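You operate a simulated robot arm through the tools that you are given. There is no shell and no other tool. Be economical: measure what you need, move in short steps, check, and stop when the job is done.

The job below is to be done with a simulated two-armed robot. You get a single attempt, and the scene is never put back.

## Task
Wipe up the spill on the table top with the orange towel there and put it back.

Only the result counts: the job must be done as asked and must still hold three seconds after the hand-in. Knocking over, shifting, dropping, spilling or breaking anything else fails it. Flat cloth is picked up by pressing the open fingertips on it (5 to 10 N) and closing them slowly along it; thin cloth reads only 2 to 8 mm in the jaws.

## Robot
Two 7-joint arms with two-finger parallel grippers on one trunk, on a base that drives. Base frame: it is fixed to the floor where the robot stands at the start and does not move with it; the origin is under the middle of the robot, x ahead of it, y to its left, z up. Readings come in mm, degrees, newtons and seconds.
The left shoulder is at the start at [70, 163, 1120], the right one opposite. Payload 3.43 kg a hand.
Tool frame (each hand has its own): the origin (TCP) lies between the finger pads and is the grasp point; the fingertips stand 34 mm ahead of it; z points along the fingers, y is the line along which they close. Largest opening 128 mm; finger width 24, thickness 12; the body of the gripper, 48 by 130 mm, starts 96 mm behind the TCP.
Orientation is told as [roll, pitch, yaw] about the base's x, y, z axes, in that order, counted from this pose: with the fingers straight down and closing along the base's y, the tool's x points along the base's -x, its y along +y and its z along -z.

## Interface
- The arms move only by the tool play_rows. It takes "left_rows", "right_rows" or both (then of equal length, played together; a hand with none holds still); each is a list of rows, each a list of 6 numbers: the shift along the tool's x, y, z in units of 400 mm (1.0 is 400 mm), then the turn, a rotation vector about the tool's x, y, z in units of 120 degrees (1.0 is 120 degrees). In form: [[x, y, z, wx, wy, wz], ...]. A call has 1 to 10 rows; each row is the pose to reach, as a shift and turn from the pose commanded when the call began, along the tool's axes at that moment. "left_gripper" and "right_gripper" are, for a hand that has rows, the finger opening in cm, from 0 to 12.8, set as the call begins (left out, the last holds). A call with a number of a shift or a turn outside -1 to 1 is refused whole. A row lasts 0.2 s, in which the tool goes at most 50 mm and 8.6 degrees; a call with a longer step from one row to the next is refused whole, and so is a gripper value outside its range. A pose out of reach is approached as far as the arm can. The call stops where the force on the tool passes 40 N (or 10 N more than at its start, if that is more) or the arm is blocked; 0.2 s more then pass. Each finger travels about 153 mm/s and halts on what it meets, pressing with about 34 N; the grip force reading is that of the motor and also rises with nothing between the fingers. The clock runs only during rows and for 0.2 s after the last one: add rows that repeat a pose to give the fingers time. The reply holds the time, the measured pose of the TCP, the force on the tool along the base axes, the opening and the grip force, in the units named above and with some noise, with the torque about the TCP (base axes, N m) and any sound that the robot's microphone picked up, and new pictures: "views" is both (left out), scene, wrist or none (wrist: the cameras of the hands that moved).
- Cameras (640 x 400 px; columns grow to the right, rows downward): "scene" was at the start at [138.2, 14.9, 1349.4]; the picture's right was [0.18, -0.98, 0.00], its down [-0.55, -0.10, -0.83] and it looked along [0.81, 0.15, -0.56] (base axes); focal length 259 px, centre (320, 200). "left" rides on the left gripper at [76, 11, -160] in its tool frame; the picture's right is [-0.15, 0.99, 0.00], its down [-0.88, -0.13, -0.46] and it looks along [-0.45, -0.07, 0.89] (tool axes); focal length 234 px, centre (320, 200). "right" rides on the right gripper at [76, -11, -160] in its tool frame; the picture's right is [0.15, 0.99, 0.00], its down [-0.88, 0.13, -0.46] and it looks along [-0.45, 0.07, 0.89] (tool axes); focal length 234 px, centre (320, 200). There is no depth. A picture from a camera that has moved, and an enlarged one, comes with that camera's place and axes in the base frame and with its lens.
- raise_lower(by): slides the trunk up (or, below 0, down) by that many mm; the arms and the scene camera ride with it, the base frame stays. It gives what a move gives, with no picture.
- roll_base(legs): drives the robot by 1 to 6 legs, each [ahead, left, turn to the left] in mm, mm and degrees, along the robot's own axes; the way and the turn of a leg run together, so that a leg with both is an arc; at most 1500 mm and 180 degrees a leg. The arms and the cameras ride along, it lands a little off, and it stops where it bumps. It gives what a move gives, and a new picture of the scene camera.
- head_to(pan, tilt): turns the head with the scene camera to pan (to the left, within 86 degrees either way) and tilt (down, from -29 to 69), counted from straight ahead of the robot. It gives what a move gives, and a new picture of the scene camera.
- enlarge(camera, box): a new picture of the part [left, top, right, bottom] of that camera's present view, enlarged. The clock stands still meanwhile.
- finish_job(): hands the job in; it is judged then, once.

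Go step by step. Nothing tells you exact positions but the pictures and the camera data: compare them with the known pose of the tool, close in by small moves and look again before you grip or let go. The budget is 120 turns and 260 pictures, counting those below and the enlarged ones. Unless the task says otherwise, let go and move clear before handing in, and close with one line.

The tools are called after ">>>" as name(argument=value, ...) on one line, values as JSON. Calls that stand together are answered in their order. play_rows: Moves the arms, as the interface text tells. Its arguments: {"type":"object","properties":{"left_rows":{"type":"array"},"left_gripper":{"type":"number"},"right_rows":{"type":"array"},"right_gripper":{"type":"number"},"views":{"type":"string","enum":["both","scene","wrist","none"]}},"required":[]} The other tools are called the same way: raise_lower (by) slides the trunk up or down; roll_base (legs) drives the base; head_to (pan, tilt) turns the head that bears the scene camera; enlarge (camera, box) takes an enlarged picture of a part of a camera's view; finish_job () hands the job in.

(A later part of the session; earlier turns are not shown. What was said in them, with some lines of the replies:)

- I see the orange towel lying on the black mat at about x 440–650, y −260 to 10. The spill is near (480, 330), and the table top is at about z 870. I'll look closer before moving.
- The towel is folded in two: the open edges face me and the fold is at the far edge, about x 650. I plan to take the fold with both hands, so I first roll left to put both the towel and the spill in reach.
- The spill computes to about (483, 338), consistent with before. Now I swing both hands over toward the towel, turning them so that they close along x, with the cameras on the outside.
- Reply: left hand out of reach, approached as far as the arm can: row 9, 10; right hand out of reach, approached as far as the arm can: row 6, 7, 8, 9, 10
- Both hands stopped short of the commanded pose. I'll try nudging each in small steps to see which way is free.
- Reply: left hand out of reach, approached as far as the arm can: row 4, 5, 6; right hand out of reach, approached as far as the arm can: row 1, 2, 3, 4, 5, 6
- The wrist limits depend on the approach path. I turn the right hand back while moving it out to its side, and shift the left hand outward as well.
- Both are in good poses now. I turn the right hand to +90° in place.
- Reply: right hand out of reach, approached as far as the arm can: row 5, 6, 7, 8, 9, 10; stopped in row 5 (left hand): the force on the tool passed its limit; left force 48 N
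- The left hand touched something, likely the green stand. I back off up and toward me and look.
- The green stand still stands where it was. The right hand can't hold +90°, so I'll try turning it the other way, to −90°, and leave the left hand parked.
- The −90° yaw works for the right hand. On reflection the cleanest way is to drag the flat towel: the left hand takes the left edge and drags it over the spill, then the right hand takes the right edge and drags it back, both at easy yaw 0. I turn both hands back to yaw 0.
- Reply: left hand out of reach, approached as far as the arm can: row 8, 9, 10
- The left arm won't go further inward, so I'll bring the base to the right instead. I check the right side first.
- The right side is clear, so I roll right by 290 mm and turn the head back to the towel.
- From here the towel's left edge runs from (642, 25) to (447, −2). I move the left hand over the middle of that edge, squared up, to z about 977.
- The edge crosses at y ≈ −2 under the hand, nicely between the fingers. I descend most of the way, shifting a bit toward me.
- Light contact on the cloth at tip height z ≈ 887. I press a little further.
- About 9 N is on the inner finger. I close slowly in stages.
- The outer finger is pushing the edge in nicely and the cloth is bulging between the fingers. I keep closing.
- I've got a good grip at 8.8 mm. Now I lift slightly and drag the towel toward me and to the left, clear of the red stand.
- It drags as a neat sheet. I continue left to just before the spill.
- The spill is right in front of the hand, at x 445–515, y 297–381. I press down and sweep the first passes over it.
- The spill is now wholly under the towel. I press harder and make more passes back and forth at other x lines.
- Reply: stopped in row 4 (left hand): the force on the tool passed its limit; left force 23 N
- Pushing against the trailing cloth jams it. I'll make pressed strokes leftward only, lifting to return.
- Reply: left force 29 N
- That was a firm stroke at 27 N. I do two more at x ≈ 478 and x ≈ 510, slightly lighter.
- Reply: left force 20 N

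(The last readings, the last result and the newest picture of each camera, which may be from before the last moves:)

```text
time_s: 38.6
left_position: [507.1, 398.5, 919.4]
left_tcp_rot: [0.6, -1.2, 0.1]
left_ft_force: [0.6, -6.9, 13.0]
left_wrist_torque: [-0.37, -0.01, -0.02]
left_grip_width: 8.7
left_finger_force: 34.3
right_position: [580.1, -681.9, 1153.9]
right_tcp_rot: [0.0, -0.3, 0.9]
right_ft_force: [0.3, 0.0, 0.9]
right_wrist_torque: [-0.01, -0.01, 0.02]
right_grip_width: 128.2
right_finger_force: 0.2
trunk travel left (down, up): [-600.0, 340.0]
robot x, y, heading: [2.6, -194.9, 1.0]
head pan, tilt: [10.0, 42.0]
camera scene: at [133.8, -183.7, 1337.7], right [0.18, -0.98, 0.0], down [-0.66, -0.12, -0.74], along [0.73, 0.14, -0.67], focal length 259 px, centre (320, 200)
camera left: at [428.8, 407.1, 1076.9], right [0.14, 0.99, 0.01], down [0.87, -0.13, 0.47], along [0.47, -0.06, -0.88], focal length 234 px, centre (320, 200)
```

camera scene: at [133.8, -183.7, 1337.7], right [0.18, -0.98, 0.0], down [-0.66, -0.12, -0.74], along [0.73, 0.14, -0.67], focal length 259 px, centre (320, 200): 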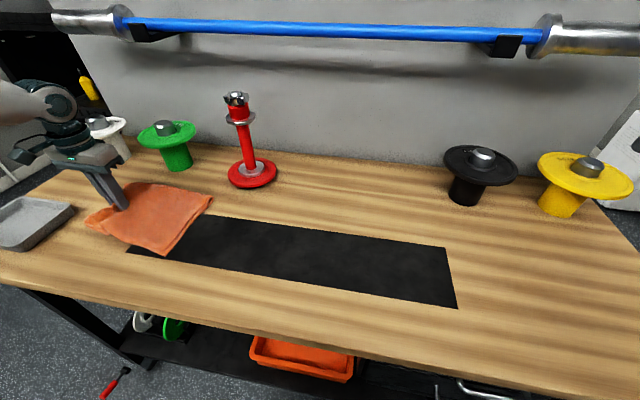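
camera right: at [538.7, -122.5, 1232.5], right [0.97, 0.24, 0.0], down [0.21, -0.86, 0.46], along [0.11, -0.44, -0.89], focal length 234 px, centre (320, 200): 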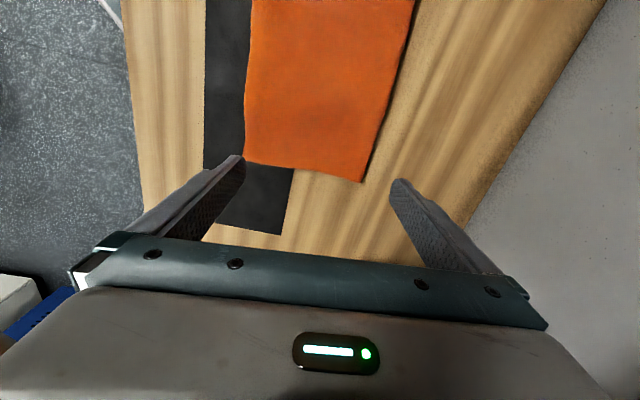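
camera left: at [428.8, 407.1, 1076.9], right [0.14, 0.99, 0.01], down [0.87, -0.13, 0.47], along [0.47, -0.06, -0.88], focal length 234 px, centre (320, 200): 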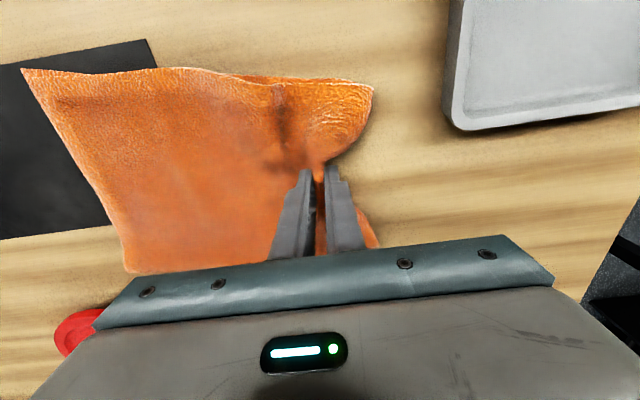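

The spill should be soaked up. I let go by opening slowly in place and lift straight up.

>>> play_rows(left_rows=[[0, 0, -0.01, 0, 0, 0], [0, 0, -0.01, 0, 0, 0], [0, 0, -0.01, 0, 0, 0]], left_gripper=4, views="none")

>>> play_rows(left_rows=[[0, 0, -0.03, 0, 0, 0], [0, 0, -0.1, 0, 0, 0], [0, 0, -0.2, 0, 0, 0], [0, 0, -0.3, 0, 0, 0], [0, -0.1, -0.38, 0, 0, 0], [0, -0.2, -0.42, 0, 0, 0]], views="both")

```text
time_s: 39.4
left_position: [508.8, 399.3, 922.1]
left_tcp_rot: [0.5, -1.1, 0.2]
left_ft_force: [-0.5, -0.2, 1.3]
left_wrist_torque: [-0.05, 0.04, -0.04]
left_grip_width: 39.6
left_finger_force: 0.1
right_position: [580.1, -680.2, 1151.5]
right_tcp_rot: [-0.1, -0.2, 1.0]
right_ft_force: [-0.1, -0.2, 0.4]
right_wrist_torque: [-0.03, 0.03, 0.0]
right_grip_width: 127.8
right_finger_force: 0.1
trunk travel left (down, up): [-600.0, 340.0]
robot x, y, heading: [4.4, -194.1, 0.7]
head pan, tilt: [10.0, 42.0]
```

```text
refused: row 5 steps farther than a row can; nothing moved
```

>>> play_rows(left_rows=[[0, 0, -0.03, 0, 0, 0], [0, 0, -0.1, 0, 0, 0], [0, 0, -0.2, 0, 0, 0], [0, 0, -0.3, 0, 0, 0], [0, -0.08, -0.36, 0, 0, 0], [0, -0.18, -0.4, 0, 0, 0], [0, -0.28, -0.42, 0, 0, 0]], views="both")

```text
time_s: 41.0
left_position: [510.0, 280.7, 1091.5]
left_tcp_rot: [0.6, -1.1, 0.1]
left_ft_force: [0.2, -0.8, 1.2]
left_wrist_torque: [0.02, 0.0, 0.01]
left_grip_width: 39.8
left_finger_force: 0.2
right_position: [580.9, -680.8, 1150.9]
right_tcp_rot: [-0.1, -0.2, 1.0]
right_ft_force: [-0.1, 0.0, 0.1]
right_wrist_torque: [0.01, -0.01, 0.01]
right_grip_width: 127.8
right_finger_force: 0.1
trunk travel left (down, up): [-600.0, 340.0]
robot x, y, heading: [2.7, -200.0, 0.5]
head pan, tilt: [10.0, 42.0]
camera scene: at [135.4, -183.1, 1337.4], right [0.19, -0.98, 0.0], down [-0.66, -0.12, -0.74], along [0.73, 0.14, -0.67], focal length 259 px, centre (320, 200)
camera left: at [431.3, 290.4, 1249.0], right [0.14, 0.99, 0.01], down [0.87, -0.13, 0.47], along [0.47, -0.06, -0.88], focal length 234 px, centre (320, 200)
```

scene: 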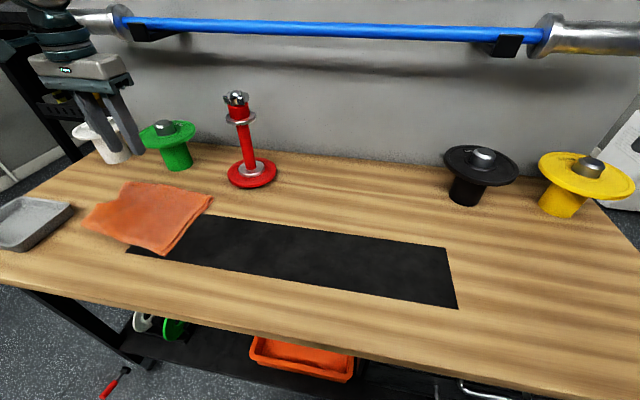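
left: 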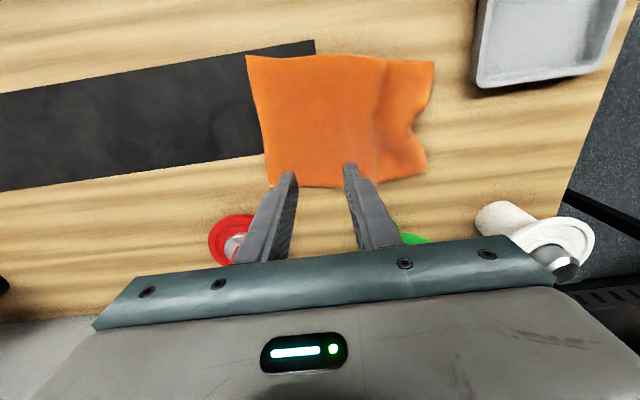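

The towel lies flat over at the left and the hand is clear. I tuck the left hand in, then roll left so that the right arm can reach the towel's right edge.

>>> play_rows(left_rows=[[0, -0.1, 0, 0, 0, 0], [0, -0.2, 0, 0, 0, 0], [0, -0.3, 0, 0, 0, 0], [0, -0.38, 0, 0, 0, 0]], views="none")

>>> roll_base(legs=[[0, 390, 0]])

```text
time_s: 42.0
left_position: [506.0, 131.8, 1091.7]
left_tcp_rot: [0.6, -1.1, 0.3]
left_ft_force: [-0.2, -0.4, -0.8]
left_wrist_torque: [0.0, 0.0, -0.01]
left_grip_width: 39.7
left_finger_force: 0.0
right_position: [581.2, -682.2, 1151.3]
right_tcp_rot: [0.0, -0.3, 1.0]
right_ft_force: [-0.2, 0.3, 0.3]
right_wrist_torque: [0.03, 0.03, -0.01]
right_grip_width: 127.5
right_finger_force: 0.0
trunk travel left (down, up): [-600.0, 340.0]
robot x, y, heading: [2.0, -197.7, 0.9]
head pan, tilt: [10.0, 42.0]
```

```text
time_s: 44.5
left_position: [507.2, 516.3, 1092.1]
left_tcp_rot: [0.5, -1.2, -0.5]
left_ft_force: [-0.4, 0.0, 0.5]
left_wrist_torque: [0.02, -0.04, 0.02]
left_grip_width: 39.7
left_finger_force: 0.1
right_position: [572.6, -296.8, 1152.2]
right_tcp_rot: [-0.1, -0.3, 0.4]
right_ft_force: [0.1, -1.5, 0.7]
right_wrist_torque: [-0.01, -0.03, 0.01]
right_grip_width: 128.0
right_finger_force: 0.0
trunk travel left (down, up): [-600.0, 340.0]
robot x, y, heading: [1.4, 193.8, -0.0]
head pan, tilt: [10.0, 42.0]
camera scene: at [133.0, 206.5, 1337.5], right [0.17, -0.98, 0.0], down [-0.66, -0.12, -0.74], along [0.73, 0.13, -0.67], focal length 259 px, centre (320, 200)
```

scene: 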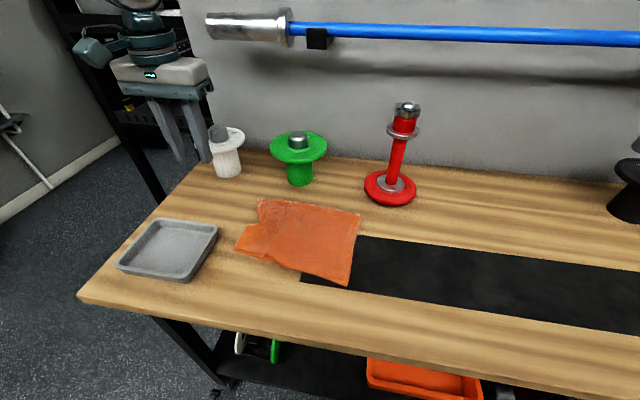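

The towel's right edge is centred at about (497, 194). I bring the right hand there.

>>> play_rows(right_rows=[[0.06, 0.08, 0, 0, 0, 0], [0.12, 0.18, 0, 0, 0, 0], [0.17, 0.29, 0, 0, 0, 0], [0.185, 0.41, 0, 0, 0, 0], [0.185, 0.53, 0, 0, 0, 0], [0.185, 0.65, 0, 0, 0, 0], [0.185, 0.77, 0, 0, 0, 0], [0.185, 0.88, 0.03, 0, 0, 0], [0.185, 0.98, 0.08, 0, 0, 0]], right_gripper=7, views="none")

```text
time_s: 46.5
left_position: [507.2, 518.3, 1091.6]
left_tcp_rot: [0.5, -1.1, -0.5]
left_ft_force: [-0.1, -0.5, -0.2]
left_wrist_torque: [0.0, 0.02, 0.01]
left_grip_width: 40.0
left_finger_force: 0.0
right_position: [497.9, 96.3, 1120.7]
right_tcp_rot: [-0.1, -0.2, 0.3]
right_ft_force: [0.5, 0.3, -0.3]
right_wrist_torque: [-0.04, -0.01, 0.01]
right_grip_width: 70.1
right_finger_force: 0.1
trunk travel left (down, up): [-600.0, 340.0]
robot x, y, heading: [1.2, 193.9, -0.0]
head pan, tilt: [10.0, 42.0]
```

>>> play_rows(right_rows=[[0, 0.08, 0.05, 0, 0, 0], [0, 0.15, 0.11, 0, 0, 0], [0, 0.21, 0.18, 0, 0, 0], [0, 0.26, 0.27, 0, 0, 0], [0, 0.28, 0.37, 0, 0, 0], [0, 0.28, 0.42, 0, 0, 0]], views="wrist")

```text
time_s: 47.9
left_position: [507.4, 516.6, 1091.5]
left_tcp_rot: [0.4, -1.1, -0.4]
left_ft_force: [0.2, 0.5, -0.2]
left_wrist_torque: [0.01, -0.01, 0.0]
left_grip_width: 39.9
left_finger_force: 0.1
right_position: [497.2, 207.0, 948.8]
right_tcp_rot: [-0.1, -0.2, 0.4]
right_ft_force: [-0.4, 0.4, -0.9]
right_wrist_torque: [-0.02, 0.01, -0.05]
right_grip_width: 70.0
right_finger_force: 0.0
trunk travel left (down, up): [-600.0, 340.0]
robot x, y, heading: [-1.4, 197.1, 0.1]
head pan, tilt: [10.0, 42.0]
camera right: at [420.2, 195.1, 1107.9], right [-0.15, 0.99, 0.0], down [0.88, 0.14, 0.46], along [0.45, 0.07, -0.89], focal length 234 px, centre (320, 200)
```

right: 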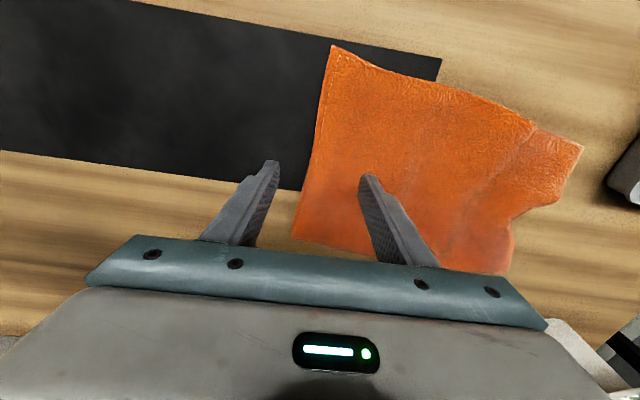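

The edge is about 13 mm right of the hand centre, as wanted. I lower it to contact with a slight shift toward me.

>>> play_rows(right_rows=[[0.04, 0, 0.04, 0, 0, 0], [0.04, 0, 0.06, 0, 0, 0], [0.04, 0, 0.072, 0, 0, 0], [0.04, 0, 0.074, 0, 0, 0]], views="wrist")

```text
time_s: 48.9
left_position: [505.9, 516.7, 1091.9]
left_tcp_rot: [0.5, -1.2, -0.5]
left_ft_force: [0.1, -0.7, 0.5]
left_wrist_torque: [0.0, 0.0, 0.01]
left_grip_width: 39.7
left_finger_force: 0.0
right_position: [480.6, 207.5, 922.5]
right_tcp_rot: [-0.1, -0.2, 0.2]
right_ft_force: [-0.5, -0.3, 0.8]
right_wrist_torque: [0.06, 0.06, 0.02]
right_grip_width: 69.8
right_finger_force: 0.0
trunk travel left (down, up): [-600.0, 340.0]
robot x, y, heading: [-2.7, 194.6, 0.1]
head pan, tilt: [10.0, 42.0]
camera right: at [403.8, 194.3, 1080.9], right [-0.15, 0.99, 0.0], down [0.88, 0.14, 0.46], along [0.45, 0.07, -0.89], focal length 234 px, centre (320, 200)
```

right: 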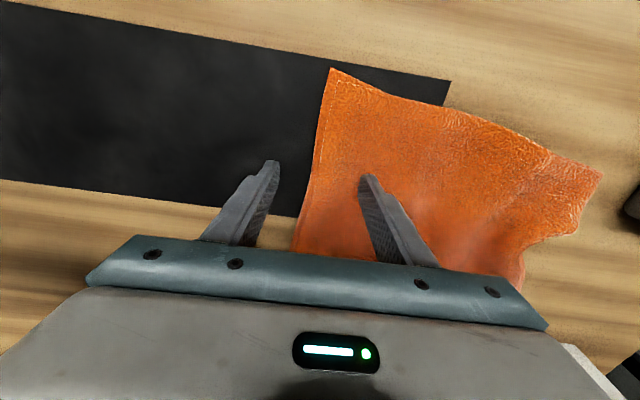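

>>> play_rows(right_rows=[[0, 0, 0.008, 0, 0, 0], [0, 0, 0.008, 0, 0, 0]], views="none")

>>> play_rows(right_rows=[[0, 0, 0, 0, 0, 0], [0, 0, 0, 0, 0, 0]], right_gripper=5, views="none")

>>> play_rows(right_rows=[[0, 0, 0, 0, 0, 0], [0, 0, 0, 0, 0, 0]], right_gripper=3, views="wrist")

```text
time_s: 49.5
left_position: [506.2, 517.0, 1092.3]
left_tcp_rot: [0.6, -1.3, -0.5]
left_ft_force: [0.2, -0.5, -0.4]
left_wrist_torque: [-0.01, 0.01, 0.0]
left_grip_width: 39.6
left_finger_force: 0.1
right_position: [480.1, 207.8, 920.1]
right_tcp_rot: [0.0, -0.3, 0.3]
right_ft_force: [2.4, -0.2, 9.3]
right_wrist_torque: [0.43, 0.0, -0.08]
right_grip_width: 70.1
right_finger_force: 0.0
trunk travel left (down, up): [-600.0, 340.0]
robot x, y, heading: [-3.7, 192.7, 0.1]
head pan, tilt: [10.0, 42.0]
```

```text
time_s: 50.0
left_position: [506.4, 517.9, 1093.8]
left_tcp_rot: [0.5, -1.3, -0.5]
left_ft_force: [0.5, -0.2, -0.2]
left_wrist_torque: [-0.01, 0.02, -0.02]
left_grip_width: 40.0
left_finger_force: 0.0
right_position: [479.8, 208.9, 919.3]
right_tcp_rot: [0.0, -0.4, 0.4]
right_ft_force: [0.9, 2.8, 11.8]
right_wrist_torque: [0.48, 0.0, -0.02]
right_grip_width: 51.8
right_finger_force: 0.8
trunk travel left (down, up): [-600.0, 340.0]
robot x, y, heading: [-0.6, 190.8, -0.1]
head pan, tilt: [10.0, 42.0]
```

```text
time_s: 50.6
left_position: [505.4, 517.0, 1092.8]
left_tcp_rot: [0.5, -1.2, -0.4]
left_ft_force: [0.0, -0.2, 0.1]
left_wrist_torque: [0.01, 0.0, 0.02]
left_grip_width: 40.1
left_finger_force: 0.0
right_position: [479.2, 207.0, 918.8]
right_tcp_rot: [0.0, -0.3, 0.3]
right_ft_force: [-0.2, -2.4, 13.9]
right_wrist_torque: [0.17, 0.02, -0.02]
right_grip_width: 28.6
right_finger_force: 0.1
trunk travel left (down, up): [-600.0, 340.0]
robot x, y, heading: [0.6, 187.9, 0.1]
head pan, tilt: [10.0, 42.0]
camera right: at [402.4, 193.5, 1078.1], right [-0.15, 0.99, 0.0], down [0.88, 0.14, 0.46], along [0.45, 0.07, -0.89], focal length 234 px, centre (320, 200)
```

right: 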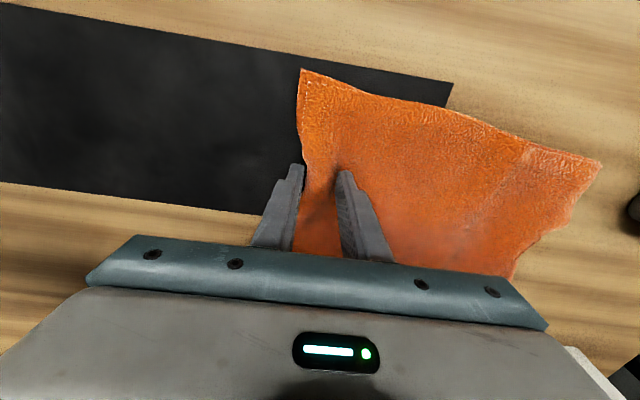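

>>> play_rows(right_rows=[[0, 0, 0, 0, 0, 0], [0, 0, 0, 0, 0, 0]], right_gripper=1.5, views="none")

>>> play_rows(right_rows=[[0, 0, 0, 0, 0, 0], [0, 0, 0, 0, 0, 0], [0, 0, 0, 0, 0, 0]], right_gripper=0, views="wrist")

```text
time_s: 51.2
left_position: [506.4, 518.2, 1092.8]
left_tcp_rot: [0.6, -1.2, -0.6]
left_ft_force: [-0.8, -0.3, -0.2]
left_wrist_torque: [0.02, -0.01, 0.01]
left_grip_width: 39.9
left_finger_force: 0.1
right_position: [477.7, 205.1, 917.7]
right_tcp_rot: [-0.1, -0.3, 0.3]
right_ft_force: [-1.1, -1.2, 13.7]
right_wrist_torque: [0.07, 0.05, 0.01]
right_grip_width: 14.9
right_finger_force: 0.1
trunk travel left (down, up): [-600.0, 340.0]
robot x, y, heading: [-3.7, 191.6, 0.0]
head pan, tilt: [10.0, 42.0]
```

```text
time_s: 52.0
left_position: [505.1, 517.2, 1093.2]
left_tcp_rot: [0.5, -1.2, -0.5]
left_ft_force: [-0.2, -0.6, -0.1]
left_wrist_torque: [0.01, 0.01, -0.04]
left_grip_width: 40.1
left_finger_force: 0.2
right_position: [477.4, 206.3, 918.7]
right_tcp_rot: [-0.1, -0.3, 0.5]
right_ft_force: [0.0, 3.1, 14.3]
right_wrist_torque: [0.24, 0.06, 0.01]
right_grip_width: 8.2
right_finger_force: 34.0
trunk travel left (down, up): [-600.0, 340.0]
robot x, y, heading: [-1.4, 193.3, -0.2]
head pan, tilt: [10.0, 42.0]
camera right: at [402.3, 194.5, 1078.1], right [-0.15, 0.99, 0.0], down [0.88, 0.14, 0.46], along [0.45, 0.07, -0.89], focal length 234 px, centre (320, 200)
```

right: 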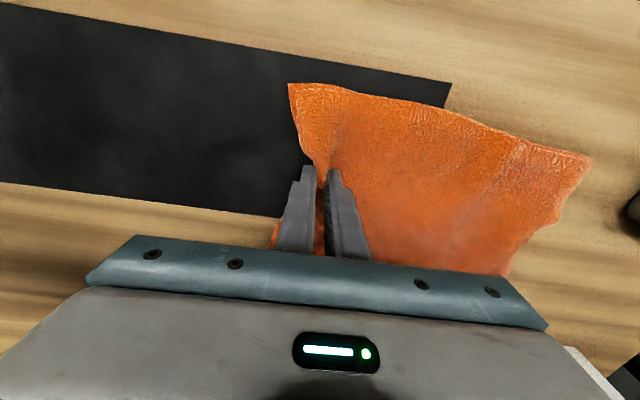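

The edge is gripped at 8.2 mm. I drag the towel to the right, barely lifted, and watch the spill spot.

>>> play_rows(right_rows=[[0, 0, -0.02, 0, 0, 0], [0, -0.06, -0.02, 0, 0, 0], [0, -0.14, -0.02, 0, 0, 0], [0, -0.22, -0.02, 0, 0, 0], [0, -0.3, -0.02, 0, 0, 0], [0, -0.38, -0.02, 0, 0, 0], [0, -0.46, -0.02, 0, 0, 0], [0, -0.54, -0.02, 0, 0, 0], [0, -0.6, -0.02, 0, 0, 0]], views="scene")

>>> enlarge(camera="scene", box=[200, 190, 360, 290])

```text
time_s: 54.0
left_position: [506.2, 517.3, 1093.6]
left_tcp_rot: [0.5, -1.3, -0.5]
left_ft_force: [-0.9, -0.1, -0.7]
left_wrist_torque: [0.0, -0.01, 0.01]
left_grip_width: 39.7
left_finger_force: 0.1
right_position: [481.5, -33.0, 930.5]
right_tcp_rot: [-0.1, -0.2, 0.4]
right_ft_force: [0.5, 0.6, 0.2]
right_wrist_torque: [0.06, 0.01, 0.01]
right_grip_width: 8.0
right_finger_force: 33.7
trunk travel left (down, up): [-600.0, 340.0]
robot x, y, heading: [0.4, 194.5, 0.0]
head pan, tilt: [10.0, 42.0]
camera scene: at [132.7, 206.0, 1337.5], right [0.17, -0.98, 0.0], down [-0.66, -0.12, -0.74], along [0.73, 0.13, -0.67], focal length 259 px, centre (320, 200)
```

scene: 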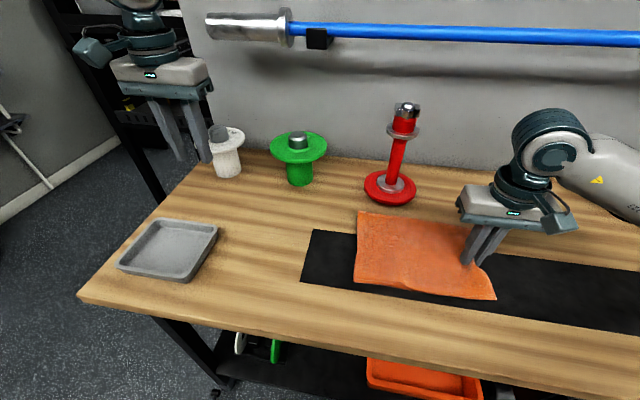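

```text
4.00 times, centred on (280, 240) of scene
camera zoom: at [132.7, 206.0, 1337.5], right [0.17, -0.98, 0.0], down [-0.66, -0.12, -0.74], along [0.73, 0.13, -0.67], focal length 1037 px, centre (480, 40)
```

zoom: 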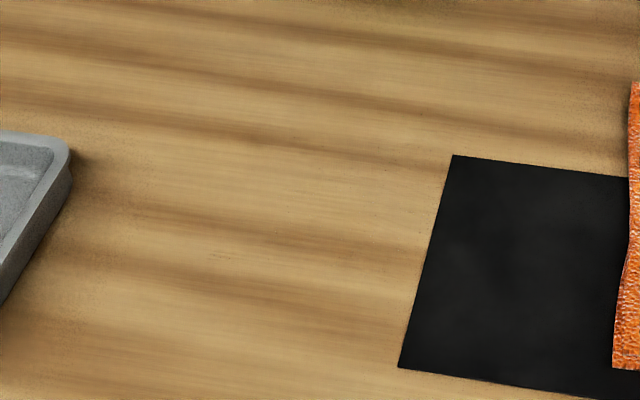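

The table is clean where the spill was. I finish the drag back to the towel's original spot.

>>> play_rows(right_rows=[[-0.01, -0.06, 0, 0, 0, 0], [-0.03, -0.12, 0, 0, 0, 0], [-0.055, -0.18, 0, 0, 0, 0], [-0.08, -0.24, 0, 0, 0, 0], [-0.105, -0.3, 0, 0, 0, 0], [-0.13, -0.36, 0, 0, 0, 0], [-0.14, -0.42, 0, 0, 0, 0], [-0.14, -0.468, 0, 0, 0, 0]], views="scene")

```text
time_s: 55.9
left_position: [506.2, 517.9, 1092.6]
left_tcp_rot: [0.5, -1.2, -0.5]
left_ft_force: [0.2, 0.9, 0.5]
left_wrist_torque: [0.0, -0.01, 0.01]
left_grip_width: 40.1
left_finger_force: 0.0
right_position: [540.4, -219.9, 926.8]
right_tcp_rot: [0.0, -0.2, 0.4]
right_ft_force: [-0.5, 0.2, -0.4]
right_wrist_torque: [0.01, -0.01, -0.01]
right_grip_width: 8.0
right_finger_force: 34.4
trunk travel left (down, up): [-600.0, 340.0]
robot x, y, heading: [-2.8, 192.2, 0.1]
head pan, tilt: [10.0, 42.0]
camera scene: at [132.7, 206.2, 1337.5], right [0.17, -0.98, 0.0], down [-0.66, -0.12, -0.74], along [0.73, 0.13, -0.67], focal length 259 px, centre (320, 200)
```

scene: 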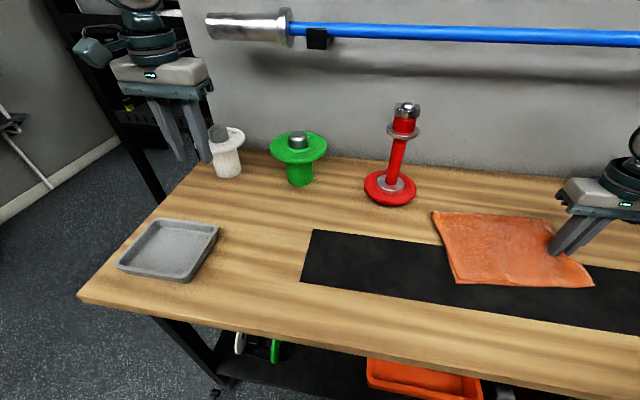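

The left edge now runs (637, 10) to (438, −8), within about 10 mm of its first place. I lower, open, and lift clear.

>>> play_rows(right_rows=[[0, 0, 0.008, 0, 0, 0], [0, 0, 0.015, 0, 0, 0], [0, 0, 0.015, 0, 0, 0]], views="none")

>>> play_rows(right_rows=[[0, 0, 0, 0, 0, 0], [0, 0, 0, 0, 0, 0], [0, 0, 0, 0, 0, 0]], right_gripper=6, views="none")

>>> play_rows(right_rows=[[0, 0, -0.03, 0, 0, 0], [0, 0, -0.1, 0, 0, 0], [0, 0, -0.2, 0, 0, 0], [0, 0, -0.3, 0, 0, 0], [0, -0.08, -0.36, 0, 0, 0], [0, -0.18, -0.4, 0, 0, 0], [0, -0.28, -0.42, 0, 0, 0]], views="scene")

>>> head_to(pan=-15, tilt=42)

```text
time_s: 56.6
left_position: [507.2, 518.1, 1092.7]
left_tcp_rot: [0.5, -1.2, -0.5]
left_ft_force: [-0.1, -0.1, 0.0]
left_wrist_torque: [0.02, 0.05, 0.02]
left_grip_width: 39.9
left_finger_force: 0.0
right_position: [540.0, -219.7, 921.0]
right_tcp_rot: [-0.1, -0.2, 0.4]
right_ft_force: [0.2, 0.3, 1.5]
right_wrist_torque: [0.08, 0.0, 0.01]
right_grip_width: 7.9
right_finger_force: 34.0
trunk travel left (down, up): [-600.0, 340.0]
robot x, y, heading: [-3.0, 192.3, -0.1]
head pan, tilt: [10.0, 42.0]
```

```text
time_s: 57.5
left_position: [506.3, 516.3, 1091.4]
left_tcp_rot: [0.5, -1.2, -0.5]
left_ft_force: [-1.0, -0.8, 0.5]
left_wrist_torque: [0.02, -0.02, 0.03]
left_grip_width: 39.8
left_finger_force: 0.0
right_position: [539.0, -220.1, 922.2]
right_tcp_rot: [0.0, -0.2, 0.5]
right_ft_force: [0.8, 0.2, 1.6]
right_wrist_torque: [0.04, -0.02, 0.0]
right_grip_width: 59.8
right_finger_force: 0.0
trunk travel left (down, up): [-600.0, 340.0]
robot x, y, heading: [-1.1, 190.1, -0.0]
head pan, tilt: [10.0, 42.0]
```

```text
time_s: 59.0
left_position: [506.0, 516.8, 1092.8]
left_tcp_rot: [0.5, -1.2, -0.5]
left_ft_force: [-0.1, -0.6, -0.1]
left_wrist_torque: [0.02, 0.0, -0.01]
left_grip_width: 39.7
left_finger_force: 0.1
right_position: [540.1, -332.7, 1091.8]
right_tcp_rot: [0.0, -0.1, 0.4]
right_ft_force: [0.9, 0.0, -0.4]
right_wrist_torque: [0.02, 0.02, 0.0]
right_grip_width: 60.2
right_finger_force: 0.1
trunk travel left (down, up): [-600.0, 340.0]
robot x, y, heading: [0.4, 192.5, 0.1]
head pan, tilt: [10.0, 42.0]
camera scene: at [132.5, 205.8, 1337.5], right [0.17, -0.98, 0.0], down [-0.66, -0.12, -0.74], along [0.73, 0.13, -0.67], focal length 259 px, centre (320, 200)
```

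scene: 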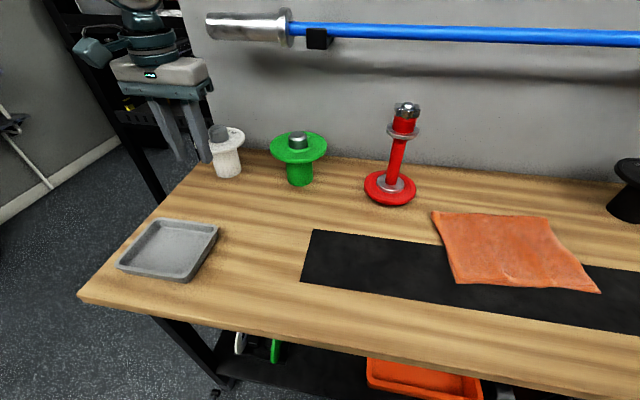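

```text
time_s: 59.9
left_position: [507.6, 517.1, 1092.6]
left_tcp_rot: [0.6, -1.2, -0.6]
left_ft_force: [-0.2, -0.1, -0.2]
left_wrist_torque: [0.01, 0.01, 0.03]
left_grip_width: 40.0
left_finger_force: 0.1
right_position: [541.0, -331.5, 1092.5]
right_tcp_rot: [-0.1, -0.1, 0.4]
right_ft_force: [0.3, -0.6, 0.7]
right_wrist_torque: [0.02, -0.01, 0.01]
right_grip_width: 59.9
right_finger_force: 0.0
trunk travel left (down, up): [-600.0, 340.0]
robot x, y, heading: [-1.9, 192.6, -0.0]
head pan, tilt: [-15.0, 42.0]
camera scene: at [131.4, 170.6, 1337.5], right [-0.26, -0.97, 0.0], down [-0.65, 0.17, -0.74], along [0.72, -0.19, -0.67], focal length 259 px, centre (320, 200)
```

scene: 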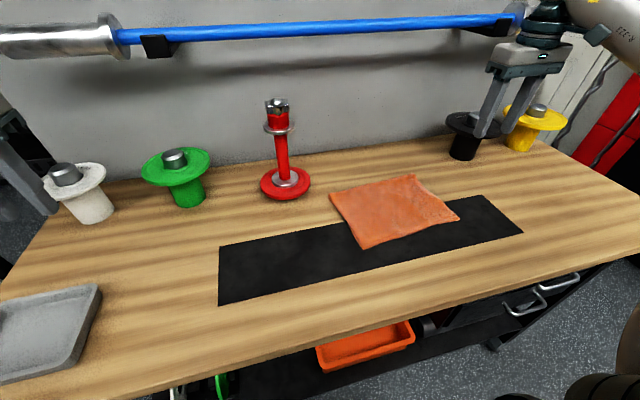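

The towel lies flat and folded within about 15 mm of where it started. The spill is gone, every stand is upright, and both hands are clear, so I hand in.

>>> finish_job()

```text
The job is handed in.
```

The spill is wiped up and the orange towel is back in place, flat and folded. My left gripper bumped what was probably the green stand early on; it stayed upright and looked unmoved.
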